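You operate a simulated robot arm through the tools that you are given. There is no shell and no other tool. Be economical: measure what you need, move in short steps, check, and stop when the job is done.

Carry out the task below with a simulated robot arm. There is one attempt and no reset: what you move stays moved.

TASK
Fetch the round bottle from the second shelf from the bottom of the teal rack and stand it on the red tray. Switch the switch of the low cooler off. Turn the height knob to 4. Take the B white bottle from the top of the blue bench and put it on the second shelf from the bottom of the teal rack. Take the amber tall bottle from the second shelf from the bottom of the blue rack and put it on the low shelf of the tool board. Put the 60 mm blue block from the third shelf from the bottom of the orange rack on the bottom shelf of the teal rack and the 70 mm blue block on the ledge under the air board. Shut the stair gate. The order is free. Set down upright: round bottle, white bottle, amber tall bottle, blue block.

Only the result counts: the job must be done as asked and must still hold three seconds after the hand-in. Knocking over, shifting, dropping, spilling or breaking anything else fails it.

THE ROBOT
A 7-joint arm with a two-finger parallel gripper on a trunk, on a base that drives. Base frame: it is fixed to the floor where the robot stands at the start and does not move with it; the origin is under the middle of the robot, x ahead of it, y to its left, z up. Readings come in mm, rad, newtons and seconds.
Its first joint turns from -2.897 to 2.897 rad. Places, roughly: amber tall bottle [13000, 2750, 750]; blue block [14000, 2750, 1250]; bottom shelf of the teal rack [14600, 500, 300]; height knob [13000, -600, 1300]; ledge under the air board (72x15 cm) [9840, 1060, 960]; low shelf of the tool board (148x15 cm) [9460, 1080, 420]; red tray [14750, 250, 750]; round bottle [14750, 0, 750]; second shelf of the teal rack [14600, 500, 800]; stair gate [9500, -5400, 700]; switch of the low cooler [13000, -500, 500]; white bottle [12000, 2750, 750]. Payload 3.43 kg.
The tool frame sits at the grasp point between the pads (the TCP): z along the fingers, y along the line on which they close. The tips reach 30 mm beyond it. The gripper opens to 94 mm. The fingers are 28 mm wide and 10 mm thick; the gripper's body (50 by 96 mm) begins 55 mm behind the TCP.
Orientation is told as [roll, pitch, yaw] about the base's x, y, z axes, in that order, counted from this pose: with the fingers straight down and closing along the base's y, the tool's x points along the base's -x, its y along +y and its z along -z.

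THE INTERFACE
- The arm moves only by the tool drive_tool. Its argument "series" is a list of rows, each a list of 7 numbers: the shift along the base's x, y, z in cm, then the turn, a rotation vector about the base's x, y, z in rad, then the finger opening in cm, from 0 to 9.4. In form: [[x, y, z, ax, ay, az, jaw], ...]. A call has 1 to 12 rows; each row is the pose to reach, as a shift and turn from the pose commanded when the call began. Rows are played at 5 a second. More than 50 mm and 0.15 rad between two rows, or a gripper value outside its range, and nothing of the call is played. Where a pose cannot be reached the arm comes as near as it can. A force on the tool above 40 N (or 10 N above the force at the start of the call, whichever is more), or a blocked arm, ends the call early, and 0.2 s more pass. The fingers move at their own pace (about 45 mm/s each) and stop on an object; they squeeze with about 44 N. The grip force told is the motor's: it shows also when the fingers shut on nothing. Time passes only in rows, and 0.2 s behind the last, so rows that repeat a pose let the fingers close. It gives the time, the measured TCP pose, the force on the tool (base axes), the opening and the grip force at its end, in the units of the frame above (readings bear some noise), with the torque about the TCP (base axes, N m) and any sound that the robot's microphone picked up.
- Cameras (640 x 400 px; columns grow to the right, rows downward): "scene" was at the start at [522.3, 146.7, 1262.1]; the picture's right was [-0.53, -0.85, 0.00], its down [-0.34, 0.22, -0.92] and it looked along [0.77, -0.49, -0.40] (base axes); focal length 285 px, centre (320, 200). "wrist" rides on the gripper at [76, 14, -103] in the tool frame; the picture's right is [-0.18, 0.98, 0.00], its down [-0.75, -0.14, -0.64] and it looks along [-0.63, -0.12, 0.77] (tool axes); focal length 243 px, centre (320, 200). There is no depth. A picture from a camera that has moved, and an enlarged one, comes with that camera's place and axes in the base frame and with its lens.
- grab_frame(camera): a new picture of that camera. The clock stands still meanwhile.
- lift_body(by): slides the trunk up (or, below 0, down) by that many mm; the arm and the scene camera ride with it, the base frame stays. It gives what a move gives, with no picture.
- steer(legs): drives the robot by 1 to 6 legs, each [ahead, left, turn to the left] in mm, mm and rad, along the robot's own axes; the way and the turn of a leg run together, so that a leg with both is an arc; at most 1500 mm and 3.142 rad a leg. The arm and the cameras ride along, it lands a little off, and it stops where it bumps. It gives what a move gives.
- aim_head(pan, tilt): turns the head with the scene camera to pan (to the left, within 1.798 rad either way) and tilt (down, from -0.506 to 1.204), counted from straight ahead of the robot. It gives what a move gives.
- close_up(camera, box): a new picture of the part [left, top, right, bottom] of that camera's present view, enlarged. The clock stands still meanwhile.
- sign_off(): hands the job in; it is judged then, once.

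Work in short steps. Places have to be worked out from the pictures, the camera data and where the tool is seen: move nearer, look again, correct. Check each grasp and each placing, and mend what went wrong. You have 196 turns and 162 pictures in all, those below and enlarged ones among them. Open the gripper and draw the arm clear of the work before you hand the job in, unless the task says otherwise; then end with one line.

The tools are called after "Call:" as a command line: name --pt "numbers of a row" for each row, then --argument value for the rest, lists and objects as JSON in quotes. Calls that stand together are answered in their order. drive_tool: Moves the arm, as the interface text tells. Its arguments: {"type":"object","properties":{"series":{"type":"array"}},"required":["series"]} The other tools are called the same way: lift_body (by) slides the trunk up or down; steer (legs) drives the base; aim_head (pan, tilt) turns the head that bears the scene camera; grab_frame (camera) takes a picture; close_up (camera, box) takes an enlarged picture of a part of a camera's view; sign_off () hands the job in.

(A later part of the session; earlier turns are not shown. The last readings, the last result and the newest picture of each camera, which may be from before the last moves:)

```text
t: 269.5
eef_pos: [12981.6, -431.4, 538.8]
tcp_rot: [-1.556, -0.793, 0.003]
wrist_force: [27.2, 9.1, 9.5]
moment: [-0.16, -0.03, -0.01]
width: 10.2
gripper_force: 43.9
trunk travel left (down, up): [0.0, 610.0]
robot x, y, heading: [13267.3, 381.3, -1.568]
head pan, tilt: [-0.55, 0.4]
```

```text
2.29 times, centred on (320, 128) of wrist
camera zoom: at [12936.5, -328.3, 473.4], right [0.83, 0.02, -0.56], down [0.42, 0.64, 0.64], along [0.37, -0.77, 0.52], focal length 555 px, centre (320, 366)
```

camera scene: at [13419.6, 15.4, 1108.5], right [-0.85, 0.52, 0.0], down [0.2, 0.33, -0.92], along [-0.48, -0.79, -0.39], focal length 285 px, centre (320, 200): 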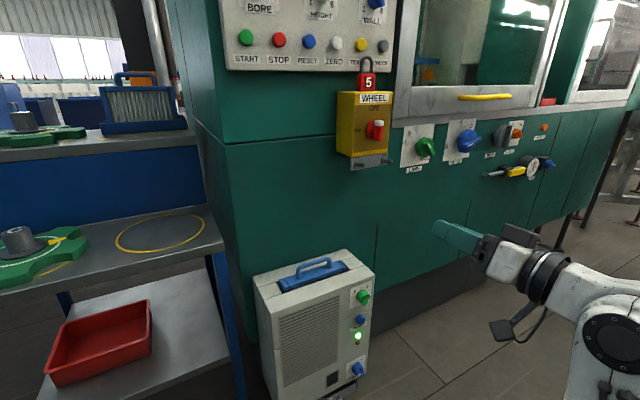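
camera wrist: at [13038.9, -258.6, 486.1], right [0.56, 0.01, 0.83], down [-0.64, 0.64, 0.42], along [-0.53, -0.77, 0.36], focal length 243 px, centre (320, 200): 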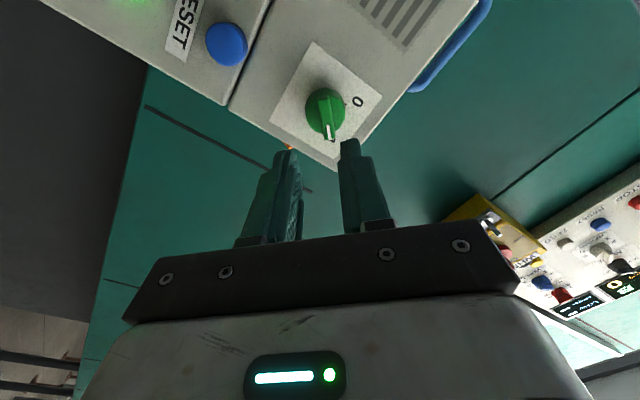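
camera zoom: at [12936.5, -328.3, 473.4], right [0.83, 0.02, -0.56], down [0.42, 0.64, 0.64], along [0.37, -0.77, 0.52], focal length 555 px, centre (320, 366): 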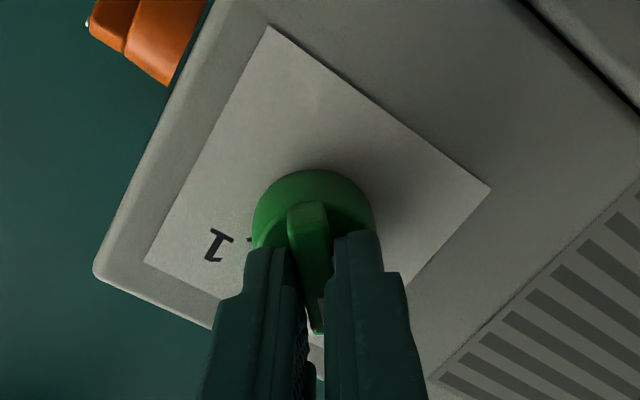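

Turned. Open, draw back, and check the switch and lamp.

Call:
drive_tool --pt "0 0 0 0 0 0 2.6" --pt "0 0 0 0 0 0 2.6" --pt "0 3 0 0 0 0 2.6" --pt "0 7 0 0 0 0 2.6" --pt "0 11 0 0 0 0 2.6"

Call:
close_up --camera "scene" --box '[200, 150, 480, 400]'

```text
t: 270.7
eef_pos: [12976.8, -320.9, 536.9]
tcp_rot: [-1.555, -0.793, -0.002]
wrist_force: [-0.1, 0.6, 0.5]
moment: [0.0, 0.0, -0.02]
width: 25.9
gripper_force: 0.2
trunk travel left (down, up): [0.0, 610.0]
robot x, y, heading: [13270.7, 381.2, -1.565]
head pan, tilt: [-0.55, 0.4]
```

```text
1.60 times, centred on (340, 275) of scene
camera zoom: at [13420.1, -136.6, 963.5], right [-0.85, 0.52, 0.0], down [0.2, 0.33, -0.92], along [-0.48, -0.79, -0.39], focal length 456 px, centre (288, 80)
```

zoom: 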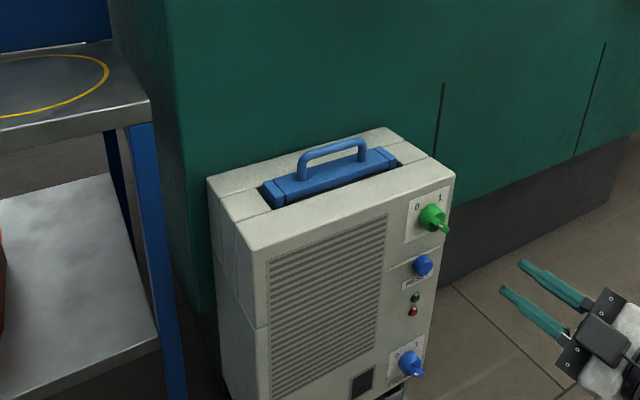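

Green lamp off, red on: the cooler is off. Next the blue blocks: I back away, raise the trunk and turn toward the orange rack.

Call:
steer --legs '[[-600, 0, 0], [0, 0, 3.135]]'

Call:
lift_body --by 400

Call:
lift_body --by 200

Call:
aim_head --pan -0.3 --tilt 0.2

Call:
grab_frame --camera "scene"

```text
t: 281.4
eef_pos: [13564.0, 1687.5, 536.1]
tcp_rot: [-1.555, -0.797, 3.132]
wrist_force: [0.2, 0.6, 0.2]
moment: [-0.01, 0.0, -0.02]
width: 25.7
gripper_force: 0.2
trunk travel left (down, up): [0.0, 610.0]
robot x, y, heading: [13266.1, 988.9, 1.569]
head pan, tilt: [-0.55, 0.4]
```

```text
t: 285.2
eef_pos: [13563.8, 1690.1, 937.3]
tcp_rot: [-1.557, -0.794, 3.133]
wrist_force: [-0.1, -0.3, -0.1]
moment: [0.0, 0.03, -0.02]
width: 25.9
gripper_force: 0.1
trunk travel left (down, up): [-400.0, 210.0]
robot x, y, heading: [13267.4, 982.1, 1.569]
head pan, tilt: [-0.55, 0.4]
```

```text
t: 287.4
eef_pos: [13563.1, 1688.3, 1136.8]
tcp_rot: [-1.558, -0.793, 3.133]
wrist_force: [1.1, 0.0, 0.0]
moment: [-0.03, 0.04, -0.02]
width: 25.9
gripper_force: 0.0
trunk travel left (down, up): [-600.0, 10.0]
robot x, y, heading: [13265.5, 986.8, 1.57]
head pan, tilt: [-0.55, 0.4]
```

```text
t: 288.2
eef_pos: [13563.9, 1688.6, 1135.6]
tcp_rot: [-1.558, -0.794, 3.134]
wrist_force: [-0.2, 0.4, -1.0]
moment: [-0.01, -0.01, -0.01]
width: 25.9
gripper_force: 0.0
trunk travel left (down, up): [-600.0, 10.0]
robot x, y, heading: [13266.2, 987.9, 1.569]
head pan, tilt: [-0.3, 0.201]
```

```text
61 pictures are left
camera scene: at [13102.4, 1518.8, 1582.0], right [0.95, -0.3, 0.0], down [-0.06, -0.19, -0.98], along [0.29, 0.94, -0.2], focal length 285 px, centre (320, 200)
```

scene: 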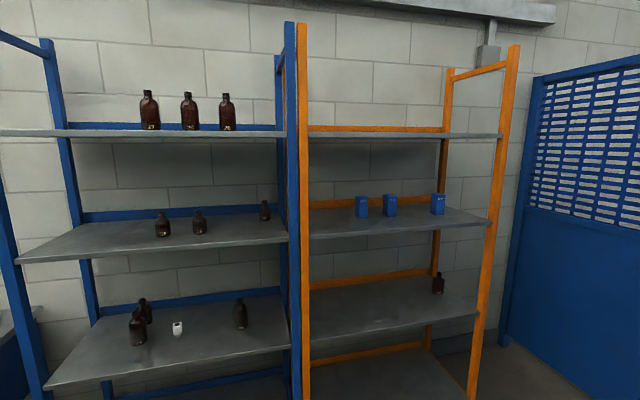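

I zoom on the blue blocks and on the blue rack's second shelf.

Call:
close_up --camera "scene" --box '[340, 175, 460, 240]'

Call:
close_up --camera "scene" --box '[90, 270, 290, 385]'

```text
5.33 times, centred on (400, 208) of scene
camera zoom: at [13102.4, 1518.8, 1582.0], right [0.95, -0.3, 0.0], down [-0.06, -0.19, -0.98], along [0.29, 0.94, -0.2], focal length 1518 px, centre (-107, 160)
```

zoom: 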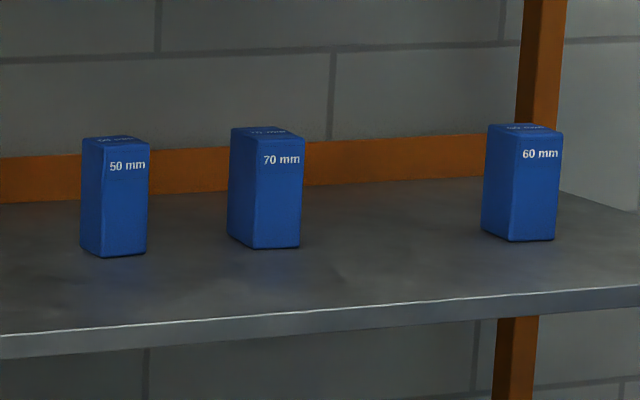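

```text
3.20 times, centred on (190, 328) of scene
camera zoom: at [13102.4, 1518.8, 1582.0], right [0.95, -0.3, 0.0], down [-0.06, -0.19, -0.98], along [0.29, 0.94, -0.2], focal length 911 px, centre (736, -208)
```

zoom: 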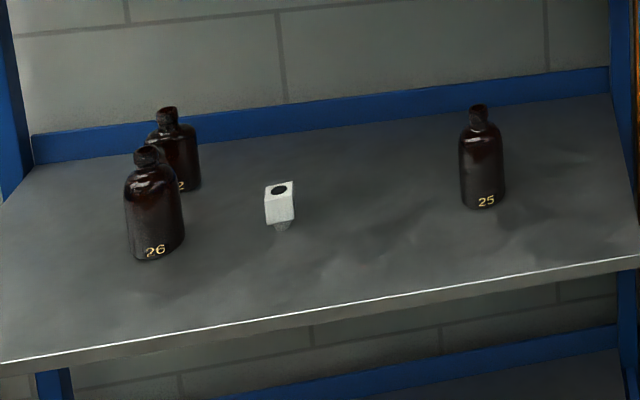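

60 mm is the right block, 70 mm the middle; bottle 25 (13102, 2724) is the amber tall one. I restore the roll, tilt 30° down, and open the gripper.

Call:
drive_tool --pt "0 0 1 0 0.14 0 5" --pt "0 0 2 0 0.28 0 7" --pt "0 0 3 0 0.42 0 9" --pt "0 0 4 0 0.56 0 9" --pt "0 0 5 0 0.7 0 9" --pt "0 0 6 0 0.78 0 9"

Call:
drive_tool --pt "0 0 1 -0.14 0 0 9" --pt "0 0 2 -0.28 0 0 9" --pt "0 0 3 -0.42 0 0 9" --pt "0 0 4 -0.53 0 0 9" --pt "0 0 4 -0.53 0 0 9"

Call:
steer --legs '[[0, -600, 0], [640, 0, 0]]'

Call:
grab_frame --camera "wrist"

```text
t: 289.6
eef_pos: [13563.3, 1688.5, 1196.3]
tcp_rot: [0.709, -1.564, 0.872]
wrist_force: [-0.1, -0.4, 0.1]
moment: [0.03, -0.02, 0.0]
width: 90.0
gripper_force: 0.0
trunk travel left (down, up): [-600.0, 10.0]
robot x, y, heading: [13268.0, 988.3, 1.568]
head pan, tilt: [-0.3, 0.201]
```

```text
t: 290.8
eef_pos: [13562.2, 1689.3, 1236.5]
tcp_rot: [0.015, -1.034, 1.563]
wrist_force: [0.0, 0.5, 0.2]
moment: [-0.03, -0.04, 0.0]
width: 90.1
gripper_force: 0.1
trunk travel left (down, up): [-600.0, 10.0]
robot x, y, heading: [13270.1, 987.6, 1.569]
head pan, tilt: [-0.3, 0.201]
```

```text
t: 297.3
eef_pos: [14154.3, 2333.3, 1236.0]
tcp_rot: [0.012, -1.034, 1.566]
wrist_force: [0.5, -0.2, -0.4]
moment: [0.02, 0.0, 0.03]
width: 89.9
gripper_force: 0.1
trunk travel left (down, up): [-600.0, 10.0]
robot x, y, heading: [13859.9, 1631.9, 1.57]
head pan, tilt: [-0.3, 0.201]
```

```text
58 pictures are left
camera wrist: at [14140.6, 2205.3, 1223.5], right [-0.98, 0.09, 0.16], down [0.15, -0.17, 0.97], along [0.11, 0.98, 0.15], focal length 243 px, centre (320, 200)
```

wrist: 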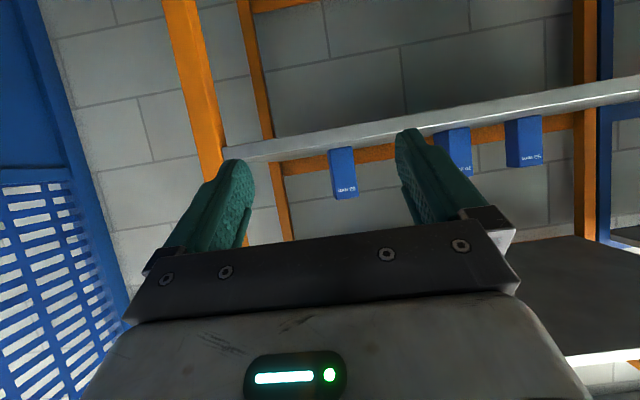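

Block 60 is roughly ahead at (14145, ~2740), shelf z≈1196. I drive 190 nearer with the hand 4 cm higher and look again.

Call:
drive_tool --pt "0 0 2 0 0 0 9" --pt "-0.8 0 4 0 0 0 9"

Call:
steer --legs '[[190, 0, 0]]'

Call:
grab_frame --camera "wrist"

```text
t: 297.9
eef_pos: [14145.5, 2331.7, 1276.5]
tcp_rot: [0.012, -1.034, 1.565]
wrist_force: [-0.4, -0.1, -0.3]
moment: [-0.04, -0.04, 0.01]
width: 90.0
gripper_force: 0.1
trunk travel left (down, up): [-600.0, 10.0]
robot x, y, heading: [13859.2, 1631.0, 1.571]
head pan, tilt: [-0.3, 0.201]
```

```text
t: 299.5
eef_pos: [14143.1, 2525.2, 1276.7]
tcp_rot: [0.013, -1.036, 1.568]
wrist_force: [0.5, -0.8, -0.6]
moment: [-0.02, -0.01, -0.01]
width: 90.0
gripper_force: 0.1
trunk travel left (down, up): [-600.0, 10.0]
robot x, y, heading: [13860.5, 1822.5, 1.579]
head pan, tilt: [-0.3, 0.201]
```

```text
57 pictures are left
camera wrist: at [14129.9, 2397.0, 1263.1], right [-0.98, 0.09, 0.16], down [0.15, -0.17, 0.97], along [0.11, 0.98, 0.15], focal length 243 px, centre (320, 200)
```

wrist: 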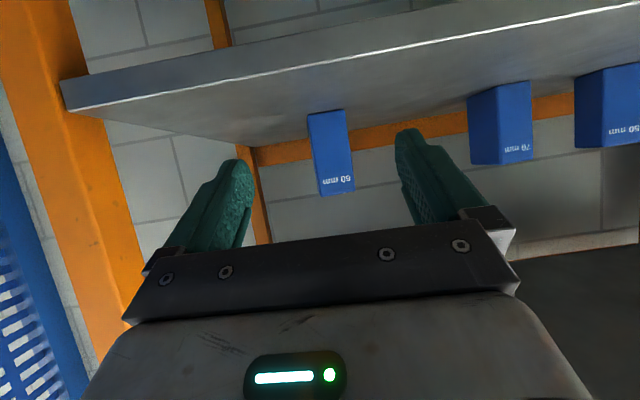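

Block 60: x≈14146, front y≈2745, z 1200–1312. I drive 120 nearer, then slide in at z≈1258 and close.

Call:
steer --legs '[[120, 0, -0.006]]'

Call:
drive_tool --pt "0.2 3 -0.5 0 0 0 9" --pt "0.3 6 -1 0 0 0 9" --pt "0.3 9 -1.4 0 0 0 9" --pt "0.3 11.8 -1.8 0 0 0 9" --pt "0.3 11.8 -1.8 0 0 0 9"

Call:
grab_frame --camera "wrist"

```text
t: 300.7
eef_pos: [14148.2, 2644.5, 1276.8]
tcp_rot: [0.012, -1.036, 1.562]
wrist_force: [0.5, 0.1, 1.2]
moment: [-0.04, 0.01, -0.02]
width: 89.9
gripper_force: 0.1
trunk travel left (down, up): [-600.0, 10.0]
robot x, y, heading: [13863.0, 1942.8, 1.568]
head pan, tilt: [-0.3, 0.201]
```

```text
t: 301.9
eef_pos: [14152.0, 2763.0, 1259.3]
tcp_rot: [0.012, -1.035, 1.563]
wrist_force: [-0.2, -1.0, -0.4]
moment: [-0.02, 0.01, 0.02]
width: 90.1
gripper_force: 0.1
trunk travel left (down, up): [-600.0, 10.0]
robot x, y, heading: [13860.2, 1942.8, 1.561]
head pan, tilt: [-0.3, 0.201]
```

```text
56 pictures are left
camera wrist: at [14138.3, 2635.0, 1247.6], right [-0.98, 0.09, 0.16], down [0.15, -0.17, 0.97], along [0.12, 0.98, 0.15], focal length 243 px, centre (320, 200)
```

wrist: 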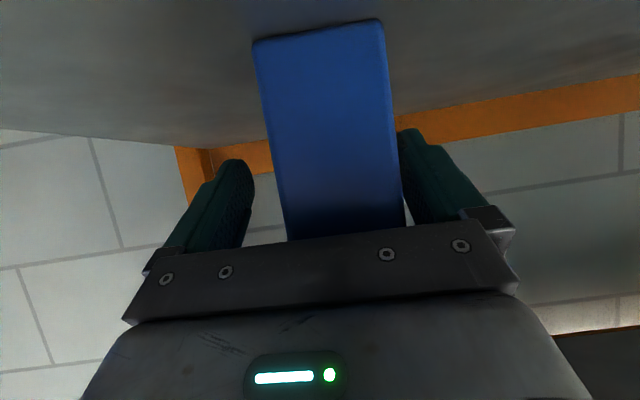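

Block is between the fingers, 5 mm toward −x. Shift and close, then lift.

Call:
drive_tool --pt "-0.5 0 0 0 0 0 9" --pt "-0.5 0 0 0 0 0 6" --pt "-0.5 0 0 0 0 0 4.5" --pt "-0.5 0 0 0 0 0 4.5" --pt "-0.5 0 2 0 0 0 4.5" --pt "-0.5 0 5 0 0 0 4.5" --pt "-0.5 0 7 0 0 0 4.5"

Call:
grab_frame --camera "wrist"

```text
t: 303.5
eef_pos: [14145.5, 2759.7, 1331.9]
tcp_rot: [0.012, -1.037, 1.563]
wrist_force: [-0.2, 0.6, -1.8]
moment: [0.01, -0.04, 0.0]
width: 53.8
gripper_force: 44.0
trunk travel left (down, up): [-600.0, 10.0]
robot x, y, heading: [13858.6, 1942.5, 1.562]
head pan, tilt: [-0.3, 0.201]
```

```text
55 pictures are left
camera wrist: at [14131.7, 2631.9, 1317.9], right [-0.98, 0.09, 0.16], down [0.15, -0.17, 0.97], along [0.12, 0.98, 0.15], focal length 243 px, centre (320, 200)
```

wrist: 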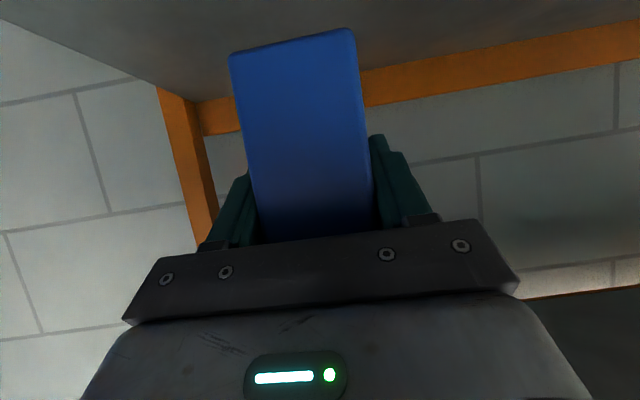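

Block 60 held (base ≈59 mm below TCP). I back out, go to in front of the teal rack facing it.

Call:
steer --legs '[[-560, 0, 0], [0, 600, 0], [0, 0, -1.562], [0, -400, 0]]'

Call:
lift_body --by -400

Call:
lift_body --by -200

Call:
aim_head --pan -0.3 --tilt 0.5

Call:
grab_frame --camera "scene"

```text
t: 315.6
eef_pos: [14075.5, 708.8, 1329.9]
tcp_rot: [0.012, -1.034, -0.006]
wrist_force: [-0.2, 0.0, -2.5]
moment: [0.01, -0.02, -0.04]
width: 54.0
gripper_force: 44.1
trunk travel left (down, up): [-600.0, 10.0]
robot x, y, heading: [13257.1, 991.3, 0.006]
head pan, tilt: [-0.3, 0.201]
```

```text
t: 319.4
eef_pos: [14076.5, 709.8, 929.2]
tcp_rot: [0.013, -1.035, -0.006]
wrist_force: [-0.7, -0.9, -2.8]
moment: [0.0, 0.0, 0.0]
width: 53.9
gripper_force: 44.0
trunk travel left (down, up): [-200.0, 410.0]
robot x, y, heading: [13255.9, 991.7, -0.0]
head pan, tilt: [-0.3, 0.201]
```

```text
t: 321.6
eef_pos: [14076.1, 708.8, 729.8]
tcp_rot: [0.014, -1.035, -0.005]
wrist_force: [-0.2, -0.4, -3.4]
moment: [-0.02, -0.03, -0.03]
width: 54.2
gripper_force: 44.2
trunk travel left (down, up): [0.0, 610.0]
robot x, y, heading: [13253.6, 996.4, 0.003]
head pan, tilt: [-0.3, 0.201]
```

```text
t: 322.4
eef_pos: [14076.2, 708.9, 729.7]
tcp_rot: [0.013, -1.036, -0.005]
wrist_force: [0.3, 0.9, -2.8]
moment: [0.01, 0.0, 0.0]
width: 54.0
gripper_force: 44.1
trunk travel left (down, up): [0.0, 610.0]
robot x, y, heading: [13258.3, 996.7, -0.001]
head pan, tilt: [-0.3, 0.499]
```

```text
54 pictures are left
camera scene: at [13786.4, 1163.0, 954.4], right [-0.3, -0.96, 0.0], down [-0.46, 0.14, -0.88], along [0.84, -0.26, -0.48], focal length 285 px, centre (320, 200)
```

scene: 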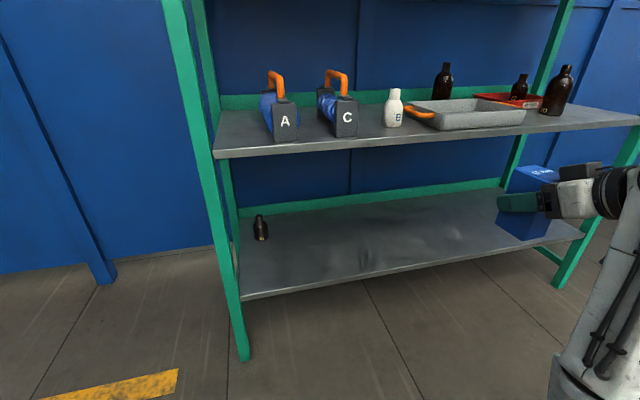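

Clear view. I lower the hand to z≈440 in front of the rack.

Call:
drive_tool --pt "0 0 -4.8 0 0 0 4.5" --pt "0 0 -9.6 0 0 0 4.5" --pt "0 0 -14.4 0 0 0 4.5" --pt "0 0 -19.2 0 0 0 4.5" --pt "0 0 -24 0 0 0 4.5" --pt "0 0 -28.5 0 0 0 4.5" --pt "0 0 -28.5 0 0 0 4.5"

Call:
steer --legs '[[250, 0, 0]]'

Call:
grab_frame --camera "scene"

```text
t: 324.0
eef_pos: [14075.2, 710.3, 443.8]
tcp_rot: [0.012, -1.033, -0.005]
wrist_force: [0.6, 0.3, -2.6]
moment: [-0.03, -0.04, 0.01]
width: 54.0
gripper_force: 44.0
trunk travel left (down, up): [0.0, 610.0]
robot x, y, heading: [13256.9, 993.5, -0.005]
head pan, tilt: [-0.3, 0.499]
```

```text
t: 325.8
eef_pos: [14321.2, 707.6, 443.9]
tcp_rot: [0.014, -1.035, -0.005]
wrist_force: [-0.6, 0.9, -3.3]
moment: [-0.01, 0.05, -0.01]
width: 53.8
gripper_force: 44.0
trunk travel left (down, up): [0.0, 610.0]
robot x, y, heading: [13504.1, 993.6, -0.003]
head pan, tilt: [-0.3, 0.499]
```

```text
53 pictures are left
camera scene: at [14034.5, 1162.2, 954.3], right [-0.3, -0.95, 0.0], down [-0.46, 0.14, -0.88], along [0.84, -0.26, -0.48], focal length 285 px, centre (320, 200)
```

scene: 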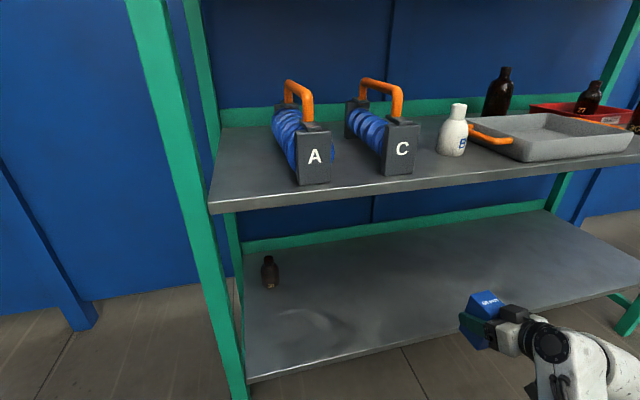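

Advance over the bottom shelf to x≈14480, then lower until contact.

Call:
drive_tool --pt "4 0 0 0 0 0 4.5" --pt "8 0 0 0 0 0 4.5" --pt "12 0 0 0 0 0 4.5" --pt "16 0 0 0 0 0 4.5" --pt "16 0 -2 0 0 0 4.5" --pt "16 0 -4 0 0 0 4.5" --pt "16 0 -5 0 0 0 4.5" --pt "16 0 -5.4 0 0 0 4.5" --pt "16 0 -5.8 0 0 0 4.5" --pt "16 0 -6.1 0 0 0 4.5"

```text
t: 328.0
eef_pos: [14482.6, 707.1, 383.7]
tcp_rot: [0.011, -1.034, -0.008]
wrist_force: [0.1, 0.8, -2.4]
moment: [0.01, 0.01, 0.0]
width: 54.1
gripper_force: 44.0
trunk travel left (down, up): [0.0, 610.0]
robot x, y, heading: [13504.4, 994.8, -0.001]
head pan, tilt: [-0.3, 0.499]
```

No contact yet at 383.7; continue in 2 mm steps.

Call:
drive_tool --pt "0 0 -0.3 0 0 0 4.5" --pt "0 0 -0.6 0 0 0 4.5" --pt "0 0 -0.8 0 0 0 4.5" --pt "0 0 -1.0 0 0 0 4.5" --pt "0 0 -1.2 0 0 0 4.5" --pt "0 0 -1.4 0 0 0 4.5"

Call:
grab_frame --camera "wrist"

```text
t: 329.4
eef_pos: [14481.0, 708.8, 368.1]
tcp_rot: [0.013, -1.035, -0.006]
wrist_force: [-0.2, 0.2, -1.9]
moment: [0.02, 0.02, -0.01]
width: 54.3
gripper_force: 43.8
trunk travel left (down, up): [0.0, 610.0]
robot x, y, heading: [13503.3, 993.2, -0.001]
head pan, tilt: [-0.3, 0.499]
```

```text
52 pictures are left
camera wrist: at [14353.9, 721.6, 354.9], right [0.09, 0.98, 0.16], down [-0.17, -0.15, 0.97], along [0.98, -0.11, 0.15], focal length 243 px, centre (320, 200)
```

wrist: 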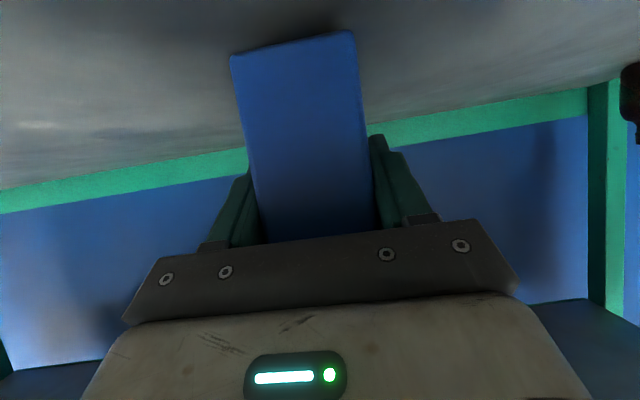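

Nearly there; keep lowering in 2 mm steps.

Call:
drive_tool --pt "0 0 -0.2 0 0 0 4.5" --pt "0 0 -0.4 0 0 0 4.5" --pt "0 0 -0.6 0 0 0 4.5" --pt "0 0 -0.8 0 0 0 4.5" --pt "0 0 -1.0 0 0 0 4.5" --pt "0 0 -1.2 0 0 0 4.5"

```text
t: 330.8
eef_pos: [14482.7, 707.6, 361.4]
tcp_rot: [0.004, -1.044, -0.001]
wrist_force: [-4.5, 2.3, 19.5]
moment: [-0.37, 0.96, -0.14]
width: 54.1
gripper_force: 43.8
trunk travel left (down, up): [0.0, 610.0]
robot x, y, heading: [13501.1, 995.3, -0.004]
head pan, tilt: [-0.3, 0.499]
```

Contact (19 N). Ease up slightly, open, and withdraw.

Call:
drive_tool --pt "0 0 0.4 0 0 0 4.5" --pt "0 0 0.4 0 0 0 6.5" --pt "0 0 0.4 0 0 0 9" --pt "0 0 0.4 0 0 0 9" --pt "-4 0 2.3 0 0 0 9" --pt "-8 0 4.6 0 0 0 9" --pt "-12 0 6.5 0 0 0 9" --pt "-16 0 8 0 0 0 9"

Call:
steer --legs '[[-350, 0, 0]]'

Call:
grab_frame --camera "scene"

```text
t: 332.6
eef_pos: [14323.1, 710.5, 434.7]
tcp_rot: [0.012, -1.034, -0.006]
wrist_force: [0.3, -0.5, -0.2]
moment: [-0.01, -0.03, 0.0]
width: 90.0
gripper_force: 0.0
trunk travel left (down, up): [0.0, 610.0]
robot x, y, heading: [13502.8, 993.0, -0.004]
head pan, tilt: [-0.3, 0.499]
```

```text
t: 334.9
eef_pos: [13975.0, 712.8, 434.6]
tcp_rot: [0.013, -1.034, -0.004]
wrist_force: [-0.4, -0.3, 0.6]
moment: [-0.01, -0.01, 0.01]
width: 90.0
gripper_force: 0.1
trunk travel left (down, up): [0.0, 610.0]
robot x, y, heading: [13152.0, 995.3, 0.0]
head pan, tilt: [-0.3, 0.499]
```

```text
51 pictures are left
camera scene: at [13683.3, 1163.7, 954.4], right [-0.29, -0.96, 0.0], down [-0.46, 0.14, -0.88], along [0.84, -0.26, -0.48], focal length 285 px, centre (320, 200)
```

scene: 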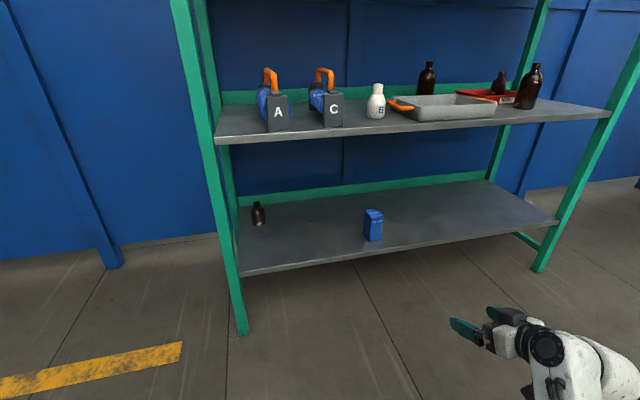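

Block 60 stands on the bottom shelf. Now the 70 mm block: raise the trunk, turn back to the orange rack.

Call:
lift_body --by 400

Call:
lift_body --by 200

Call:
steer --legs '[[0, 0, 1.571], [0, -440, 0], [700, 0, 0]]'

Call:
drive_tool --pt "0 0 5 0 0 0 9" --pt "0 0 10 0 0 0 9" --pt "0 0 15 0 0 0 9" --pt "0 0 20 0 0 0 9" --pt "0 0 24.5 0 0 0 9" --pt "0 0 24.5 0 0 0 9"

Call:
grab_frame --camera "wrist"

```text
t: 338.7
eef_pos: [13974.2, 712.7, 834.7]
tcp_rot: [0.013, -1.034, -0.003]
wrist_force: [-1.4, -0.3, -0.3]
moment: [0.02, 0.0, 0.01]
width: 90.1
gripper_force: 0.0
trunk travel left (down, up): [-400.0, 210.0]
robot x, y, heading: [13150.2, 991.7, -0.001]
head pan, tilt: [-0.3, 0.499]
```

```text
t: 340.9
eef_pos: [13973.2, 712.5, 1034.9]
tcp_rot: [0.012, -1.034, -0.004]
wrist_force: [0.3, -1.2, 0.0]
moment: [0.01, 0.0, 0.02]
width: 89.9
gripper_force: 0.0
trunk travel left (down, up): [-600.0, 10.0]
robot x, y, heading: [13153.6, 995.3, 0.002]
head pan, tilt: [-0.3, 0.499]
```

```text
t: 350.9
eef_pos: [13859.0, 2528.9, 1034.5]
tcp_rot: [0.013, -1.035, 1.586]
wrist_force: [0.3, 0.8, -0.2]
moment: [0.01, 0.02, -0.01]
width: 90.1
gripper_force: 0.1
trunk travel left (down, up): [-600.0, 10.0]
robot x, y, heading: [13588.7, 1700.9, 1.585]
head pan, tilt: [-0.3, 0.499]
```

```text
t: 352.3
eef_pos: [13859.0, 2529.3, 1278.5]
tcp_rot: [0.014, -1.033, 1.584]
wrist_force: [-0.3, 0.4, -1.0]
moment: [-0.03, 0.01, 0.01]
width: 90.3
gripper_force: 0.1
trunk travel left (down, up): [-600.0, 10.0]
robot x, y, heading: [13592.6, 1702.0, 1.59]
head pan, tilt: [-0.3, 0.499]
```

```text
50 pictures are left
camera wrist: at [13847.8, 2400.5, 1265.5], right [-0.98, 0.07, 0.17], down [0.15, -0.16, 0.97], along [0.09, 0.98, 0.15], focal length 243 px, centre (320, 200)
```

wrist: 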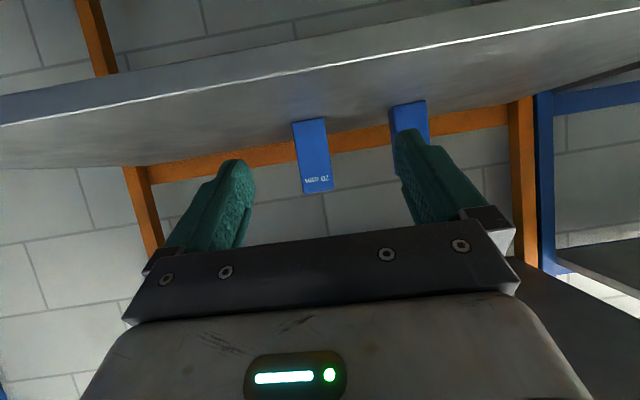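

Block 70: x≈13884, front y≈2795. Drive 200 nearer.

Call:
steer --legs '[[200, 0, -0.02]]'

Call:
grab_frame --camera "wrist"

```text
t: 353.9
eef_pos: [13872.6, 2727.0, 1278.3]
tcp_rot: [0.016, -1.036, 1.566]
wrist_force: [0.3, 0.3, -0.2]
moment: [0.01, 0.01, 0.0]
width: 90.0
gripper_force: 0.1
trunk travel left (down, up): [-600.0, 10.0]
robot x, y, heading: [13590.5, 1903.0, 1.572]
head pan, tilt: [-0.3, 0.499]
```

```text
49 pictures are left
camera wrist: at [13858.8, 2598.7, 1265.0], right [-0.98, 0.09, 0.16], down [0.15, -0.17, 0.97], along [0.11, 0.98, 0.15], focal length 243 px, centre (320, 200)
```

wrist: 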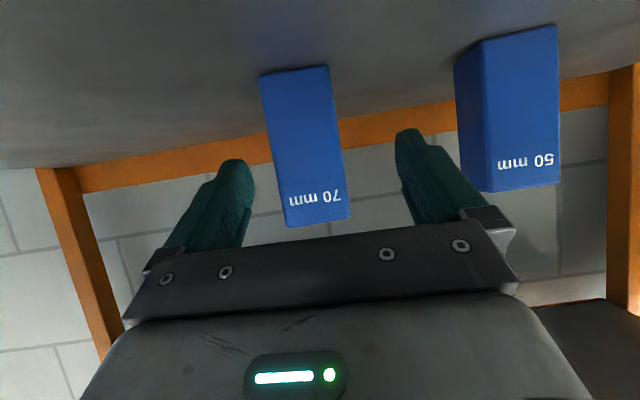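

Aligned with a 10 mm x shift. Slide in, close and lift.

Call:
drive_tool --pt "0.9 0 -0.5 0 0 0 9" --pt "0.9 3 -1 0 0 0 9" --pt "0.9 6 -1.6 0 0 0 9" --pt "0.9 8.1 -2 0 0 0 9" --pt "0.9 8.1 -2 0 0 0 6.5" --pt "0.9 8.1 -2 0 0 0 4.5" --pt "0.9 8.1 -2 0 0 0 4.5" --pt "0.9 8.1 0 0 0 0 4.5" --pt "0.9 8.1 4 0 0 0 4.5"

Call:
grab_frame --camera "wrist"

```text
t: 355.9
eef_pos: [13882.1, 2806.0, 1319.1]
tcp_rot: [0.013, -1.033, 1.565]
wrist_force: [-0.3, -0.2, -3.0]
moment: [-0.03, 0.0, -0.01]
width: 54.2
gripper_force: 44.2
trunk travel left (down, up): [-600.0, 10.0]
robot x, y, heading: [13588.8, 1904.4, 1.571]
head pan, tilt: [-0.3, 0.499]
```

```text
48 pictures are left
camera wrist: at [13867.8, 2678.7, 1305.8], right [-0.98, 0.09, 0.16], down [0.15, -0.16, 0.97], along [0.11, 0.98, 0.15], focal length 243 px, centre (320, 200)
```

wrist: 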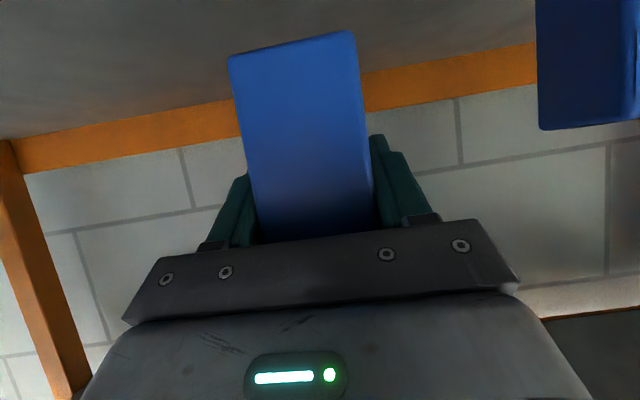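

Block 70 held. I back out, turn to face −x and drive toward the east end of the air-board ledge.

Call:
steer --legs '[[-600, 0, 0], [0, 0, 1.571], [0, 560, 0], [1480, 0, 0], [600, 0, 0]]'

Call:
aim_head --pan -0.1 --tilt 0.45

Call:
grab_frame --camera "scene"

```text
t: 375.8
eef_pos: [10626.7, 975.6, 1319.9]
tcp_rot: [0.015, -1.033, -3.125]
wrist_force: [0.3, -0.3, -1.7]
moment: [0.01, 0.02, 0.0]
width: 54.1
gripper_force: 43.7
trunk travel left (down, up): [-600.0, 10.0]
robot x, y, heading: [11536.3, 704.3, -3.118]
head pan, tilt: [-0.3, 0.499]
```

```text
t: 376.6
eef_pos: [10626.2, 975.9, 1318.6]
tcp_rot: [0.014, -1.034, -3.125]
wrist_force: [-1.0, 0.1, -2.5]
moment: [0.0, 0.01, 0.06]
width: 54.1
gripper_force: 43.4
trunk travel left (down, up): [-600.0, 10.0]
robot x, y, heading: [11536.6, 704.0, -3.118]
head pan, tilt: [-0.099, 0.45]
```

```text
47 pictures are left
camera scene: at [11006.5, 507.7, 1558.8], right [0.08, 1.0, 0.0], down [0.43, -0.03, -0.9], along [-0.9, 0.07, -0.44], focal length 285 px, centre (320, 200)
```

scene: 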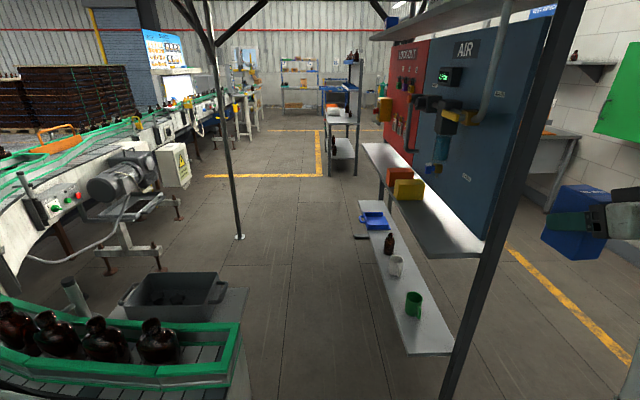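

Excellent view: the ledge's near end is free. Target for the block: (10125, 1008). I straighten and drive 480 forward.

Call:
steer --legs '[[0, 0, -0.024], [480, 0, 0]]'

Call:
aim_head --pan -0.3 --tilt 0.6

Call:
grab_frame --camera "scene"

```text
t: 379.7
eef_pos: [10161.1, 998.3, 1318.4]
tcp_rot: [0.013, -1.035, 3.134]
wrist_force: [-0.2, -0.1, -2.9]
moment: [-0.04, 0.01, 0.03]
width: 54.0
gripper_force: 44.0
trunk travel left (down, up): [-600.0, 10.0]
robot x, y, heading: [11062.5, 706.8, 3.142]
head pan, tilt: [-0.099, 0.45]
```

```text
t: 380.4
eef_pos: [10161.5, 997.8, 1319.7]
tcp_rot: [0.015, -1.033, 3.134]
wrist_force: [-0.3, 0.6, -1.9]
moment: [0.01, -0.01, -0.01]
width: 54.1
gripper_force: 44.0
trunk travel left (down, up): [-600.0, 10.0]
robot x, y, heading: [11063.6, 703.6, 3.141]
head pan, tilt: [-0.3, 0.6]
```

```text
46 pictures are left
camera scene: at [10538.0, 537.6, 1545.3], right [0.3, 0.96, 0.0], down [0.54, -0.17, -0.83], along [-0.79, 0.24, -0.56], focal length 285 px, centre (320, 200)
```

scene: 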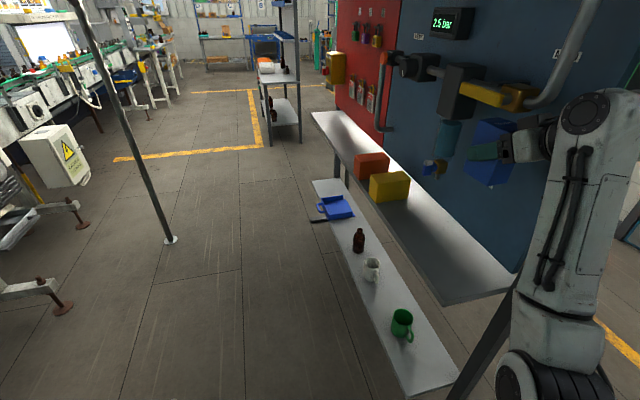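

I lower the block over the ledge end to z≈1045.

Call:
drive_tool --pt "-0.5 0.3 -4.5 0 0 0 4.5" --pt "-1 0.6 -9 0 0 0 4.5" --pt "-1.5 0.9 -13.5 0 0 0 4.5" --pt "-2 1.2 -18 0 0 0 4.5" --pt "-2.5 1.5 -22.5 0 0 0 4.5" --pt "-2.5 1.5 -27 0 0 0 4.5" --pt "-2.5 1.5 -27 0 0 0 4.5"

Call:
grab_frame --camera "scene"

Call:
grab_frame --camera "wrist"

```text
t: 382.0
eef_pos: [10135.9, 1010.5, 1049.7]
tcp_rot: [0.013, -1.034, 3.136]
wrist_force: [-0.7, -0.2, -2.0]
moment: [0.01, -0.01, -0.01]
width: 54.2
gripper_force: 44.1
trunk travel left (down, up): [-600.0, 10.0]
robot x, y, heading: [11062.5, 705.7, 3.141]
head pan, tilt: [-0.3, 0.6]
```

```text
45 pictures are left
camera scene: at [10538.0, 537.7, 1545.2], right [0.3, 0.95, 0.0], down [0.54, -0.17, -0.82], along [-0.79, 0.24, -0.57], focal length 285 px, centre (320, 200)
```

scene: 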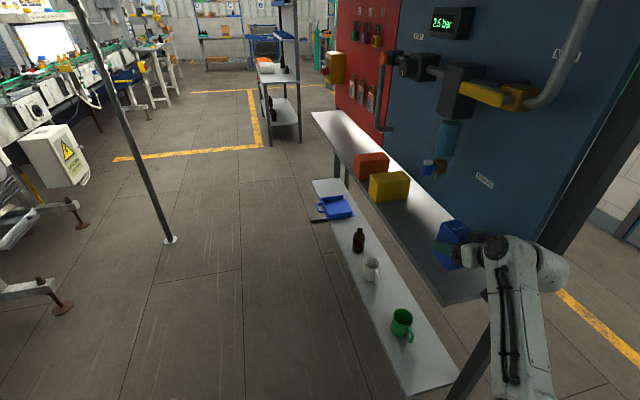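

```text
44 pictures are left
camera wrist: at [10263.2, 996.9, 1037.0], right [-0.09, -0.98, 0.16], down [0.17, 0.15, 0.97], along [-0.98, 0.11, 0.15], focal length 243 px, centre (320, 200)
```

wrist: 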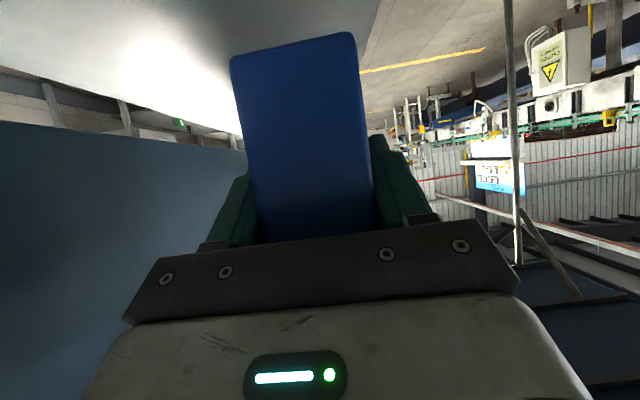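

The ledge front edge is at y≈964, so I shift the block to y≈1030 and lower gently.

Call:
drive_tool --pt "0 1 0 0 0 0 4.5" --pt "0 2 -0.8 0 0 0 4.5" --pt "0 2 -1.6 0 0 0 4.5" --pt "0 2 -2.0 0 0 0 4.5" --pt "0 2 -2.3 0 0 0 4.5" --pt "0 2 -2.6 0 0 0 4.5" --pt "0 2 -2.8 0 0 0 4.5" --pt "0 2 -3.0 0 0 0 4.5" --pt "0 2 -3.2 0 0 0 4.5" --pt "0 2 -3.4 0 0 0 4.5"

```text
t: 384.2
eef_pos: [10136.9, 1031.8, 1015.2]
tcp_rot: [0.011, -1.035, 3.137]
wrist_force: [-0.4, 0.5, -3.5]
moment: [-0.02, 0.01, -0.03]
width: 54.0
gripper_force: 43.9
trunk travel left (down, up): [-600.0, 10.0]
robot x, y, heading: [11061.0, 704.7, 3.14]
head pan, tilt: [-0.3, 0.6]
```

Not yet in contact; keep lowering by 2 mm steps.

Call:
drive_tool --pt "0 0 -0.2 0 0 0 4.5" --pt "0 0 -0.4 0 0 0 4.5" --pt "0 0 -0.6 0 0 0 4.5" --pt "0 0 -0.8 0 0 0 4.5" --pt "0 0 -1.0 0 0 0 4.5" --pt "0 0 -1.2 0 0 0 4.5" --pt "0 0 -1.4 0 0 0 4.5"

```text
t: 385.8
eef_pos: [10137.2, 1031.5, 1008.2]
tcp_rot: [0.005, -1.045, -3.14]
wrist_force: [2.4, -4.2, 31.2]
moment: [0.14, -0.35, -0.15]
width: 54.2
gripper_force: 44.0
trunk travel left (down, up): [-600.0, 10.0]
robot x, y, heading: [11062.5, 703.0, 3.143]
head pan, tilt: [-0.3, 0.6]
```

Contact at the ledge. Ease up, open and withdraw backwards.

Call:
drive_tool --pt "0 0 0.5 0 0 0 4.5" --pt "0 0 0.5 0 0 0 6.5" --pt "0 0 0.5 0 0 0 8" --pt "0 0 0.5 0 0 0 8" --pt "4 0 2.5 0 0 0 8" --pt "8 0 5 0 0 0 8" --pt "12 0 7.5 0 0 0 8" --pt "16 0 10 0 0 0 8" --pt "20 0 12.5 0 0 0 8"

Call:
grab_frame --camera "scene"

```text
t: 387.8
eef_pos: [10337.6, 1031.6, 1128.7]
tcp_rot: [0.012, -1.033, 3.136]
wrist_force: [0.5, 0.6, -0.2]
moment: [0.01, 0.01, 0.01]
width: 79.8
gripper_force: 0.1
trunk travel left (down, up): [-600.0, 10.0]
robot x, y, heading: [11065.0, 708.9, 3.14]
head pan, tilt: [-0.3, 0.6]
```

```text
43 pictures are left
camera scene: at [10538.3, 537.5, 1545.3], right [0.3, 0.95, 0.0], down [0.54, -0.17, -0.82], along [-0.79, 0.24, -0.57], focal length 285 px, centre (320, 200)
```

scene: 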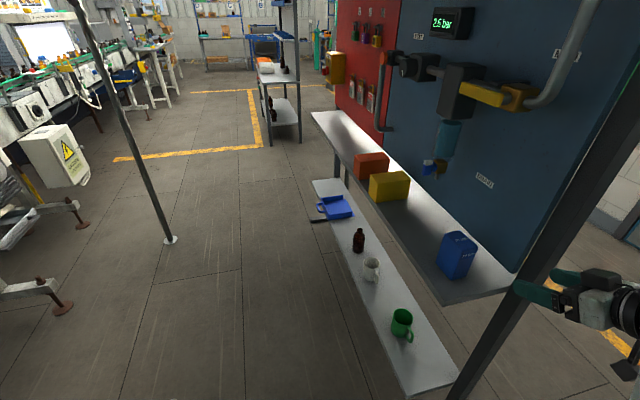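

The 70 mm block stands on the ledge. Next: bottle 25. I drive back east, face the blue rack and lower the trunk.

Call:
steer --legs '[[-1480, 0, 0], [-270, 0, 0], [0, 0, -1.571], [950, 0, 0]]'

Call:
lift_body --by -290

Call:
grab_frame --camera "wrist"

```text
t: 405.1
eef_pos: [13094.1, 2420.0, 1129.0]
tcp_rot: [0.014, -1.033, 1.596]
wrist_force: [-0.2, -0.4, 0.1]
moment: [0.0, 0.0, -0.01]
width: 80.4
gripper_force: 0.1
trunk travel left (down, up): [-600.0, 10.0]
robot x, y, heading: [12788.5, 1686.3, 1.603]
head pan, tilt: [-0.3, 0.6]
```

```text
t: 408.0
eef_pos: [13092.5, 2420.5, 839.8]
tcp_rot: [0.012, -1.034, 1.597]
wrist_force: [0.7, -0.8, -1.4]
moment: [-0.02, -0.02, 0.0]
width: 79.9
gripper_force: 0.1
trunk travel left (down, up): [-310.0, 300.0]
robot x, y, heading: [12793.0, 1681.9, 1.601]
head pan, tilt: [-0.3, 0.6]
```

```text
42 pictures are left
camera wrist: at [13083.7, 2291.7, 825.1], right [-0.98, 0.06, 0.16], down [0.15, -0.16, 0.97], along [0.08, 0.99, 0.15], focal length 243 px, centre (320, 200)
```

wrist: 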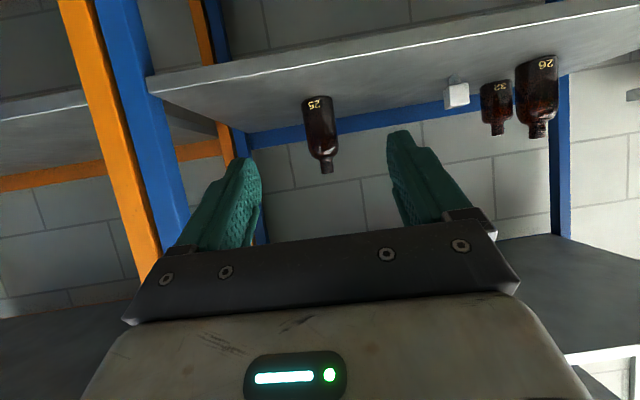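

Bottle 25 (slim) stands alone ahead, x≈13097. I drive 150 closer and look again.

Call:
steer --legs '[[150, 0, -0.012]]'

Call:
grab_frame --camera "wrist"

```text
t: 409.4
eef_pos: [13101.7, 2564.9, 838.1]
tcp_rot: [0.015, -1.034, 1.582]
wrist_force: [0.4, 0.5, -0.8]
moment: [-0.01, 0.0, 0.02]
width: 80.1
gripper_force: 0.3
trunk travel left (down, up): [-310.0, 300.0]
robot x, y, heading: [12786.1, 1834.5, 1.589]
head pan, tilt: [-0.3, 0.6]
```

```text
41 pictures are left
camera wrist: at [13089.3, 2436.8, 825.1], right [-0.98, 0.07, 0.16], down [0.15, -0.16, 0.97], along [0.1, 0.98, 0.15], focal length 243 px, centre (320, 200)
```

wrist: 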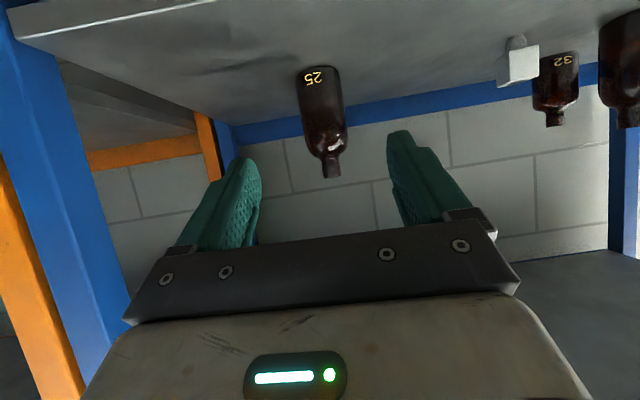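

Bottle axis ≈ (13100, 2770), base z≈720, height ~128. Drive 108 closer, then slide in to TCP z≈775.

Call:
steer --legs '[[108, 0, 0]]'

Call:
drive_tool --pt "0 2.5 -1.6 0 0 0 8" --pt "0 5 -3.2 0 0 0 8" --pt "0 7.3 -4.7 0 0 0 8" --pt "0 9.6 -6.2 0 0 0 8" --pt "0 9.6 -6.2 0 0 0 8"

Call:
grab_frame --camera "wrist"

```text
t: 410.6
eef_pos: [13099.8, 2672.5, 838.4]
tcp_rot: [0.014, -1.034, 1.582]
wrist_force: [-1.2, -0.1, 0.5]
moment: [-0.01, -0.01, -0.01]
width: 80.1
gripper_force: 0.1
trunk travel left (down, up): [-310.0, 300.0]
robot x, y, heading: [12785.5, 1941.1, 1.592]
head pan, tilt: [-0.3, 0.6]
```

```text
t: 411.8
eef_pos: [13101.2, 2770.1, 775.1]
tcp_rot: [0.011, -1.033, 1.582]
wrist_force: [-0.3, -0.5, -0.8]
moment: [0.0, 0.03, -0.01]
width: 80.0
gripper_force: 0.2
trunk travel left (down, up): [-310.0, 300.0]
robot x, y, heading: [12784.5, 1939.5, 1.587]
head pan, tilt: [-0.3, 0.6]
```

```text
40 pictures are left
camera wrist: at [13088.3, 2642.5, 762.3], right [-0.98, 0.07, 0.16], down [0.15, -0.16, 0.97], along [0.1, 0.98, 0.15], focal length 243 px, centre (320, 200)
```

wrist: 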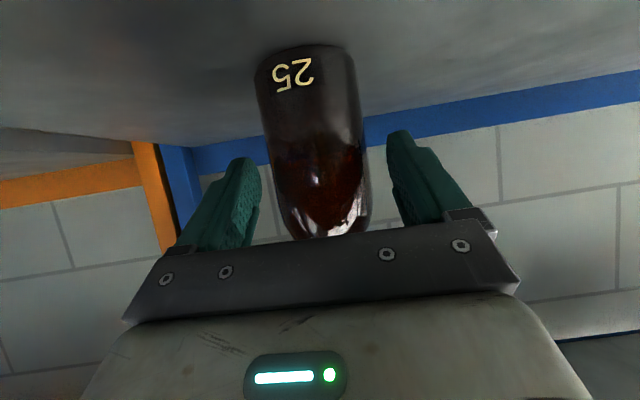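

Centred. Close and lift.

Call:
drive_tool --pt "0 0 0 0 0 0 6" --pt "0 0 0 0 0 0 4" --pt "0 0 0 0 0 0 4" --pt "0 0 0 0 0 0 4" --pt "0 0 1 0 0 0 4" --pt "0 0 3 0 0 0 4" --pt "0 0 6 0 0 0 4"

Call:
grab_frame --camera "wrist"

```text
t: 413.4
eef_pos: [13099.5, 2770.5, 836.2]
tcp_rot: [0.013, -1.033, 1.581]
wrist_force: [0.3, 0.4, -2.3]
moment: [-0.07, -0.01, 0.04]
width: 62.0
gripper_force: 44.2
trunk travel left (down, up): [-310.0, 300.0]
robot x, y, heading: [12785.3, 1938.6, 1.584]
head pan, tilt: [-0.3, 0.6]
```

```text
39 pictures are left
camera wrist: at [13087.5, 2642.1, 822.6], right [-0.98, 0.07, 0.17], down [0.15, -0.16, 0.98], along [0.1, 0.98, 0.15], focal length 243 px, centre (320, 200)
```

wrist: 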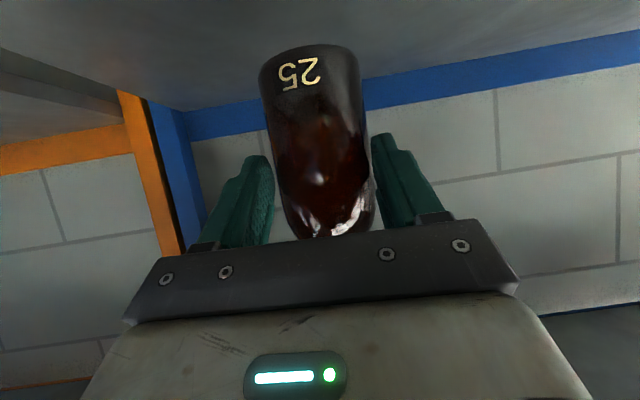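

Bottle 25 held (62 mm, base ≈56 mm below TCP). Drive back toward the boards facing −x.

Call:
steer --legs '[[-1210, 0, 0], [0, 0, 1.555], [1350, 0, 0]]'

Call:
lift_body --by -310

Call:
aim_head --pan -0.3 --tilt 0.35

Call:
grab_frame --camera "scene"

```text
t: 429.6
eef_pos: [10628.5, 1071.0, 835.8]
tcp_rot: [0.015, -1.034, 3.132]
wrist_force: [-0.3, -0.9, -1.4]
moment: [-0.03, -0.07, 0.02]
width: 60.8
gripper_force: 44.3
trunk travel left (down, up): [-310.0, 300.0]
robot x, y, heading: [11450.3, 744.7, 3.144]
head pan, tilt: [-0.3, 0.6]
```

```text
t: 432.7
eef_pos: [10629.5, 1071.0, 525.7]
tcp_rot: [0.014, -1.034, 3.133]
wrist_force: [0.7, -0.3, -1.7]
moment: [0.0, -0.06, -0.01]
width: 60.7
gripper_force: 44.2
trunk travel left (down, up): [0.0, 610.0]
robot x, y, heading: [11453.6, 742.3, 3.132]
head pan, tilt: [-0.3, 0.6]
```

```text
t: 433.5
eef_pos: [10628.9, 1071.7, 526.0]
tcp_rot: [0.013, -1.031, 3.132]
wrist_force: [-0.8, 0.3, -1.8]
moment: [0.01, -0.07, 0.0]
width: 60.9
gripper_force: 43.9
trunk travel left (down, up): [0.0, 610.0]
robot x, y, heading: [11448.0, 739.0, 3.138]
head pan, tilt: [-0.3, 0.351]
```

```text
38 pictures are left
camera scene: at [10921.9, 577.0, 968.0], right [0.3, 0.95, 0.0], down [0.33, -0.1, -0.94], along [-0.9, 0.28, -0.34], focal length 285 px, centre (320, 200)
```

scene: 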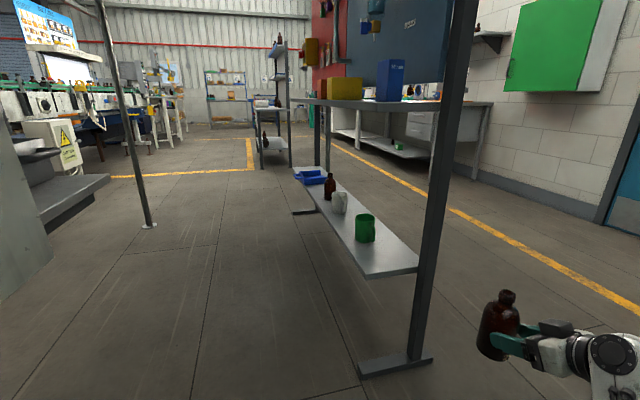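

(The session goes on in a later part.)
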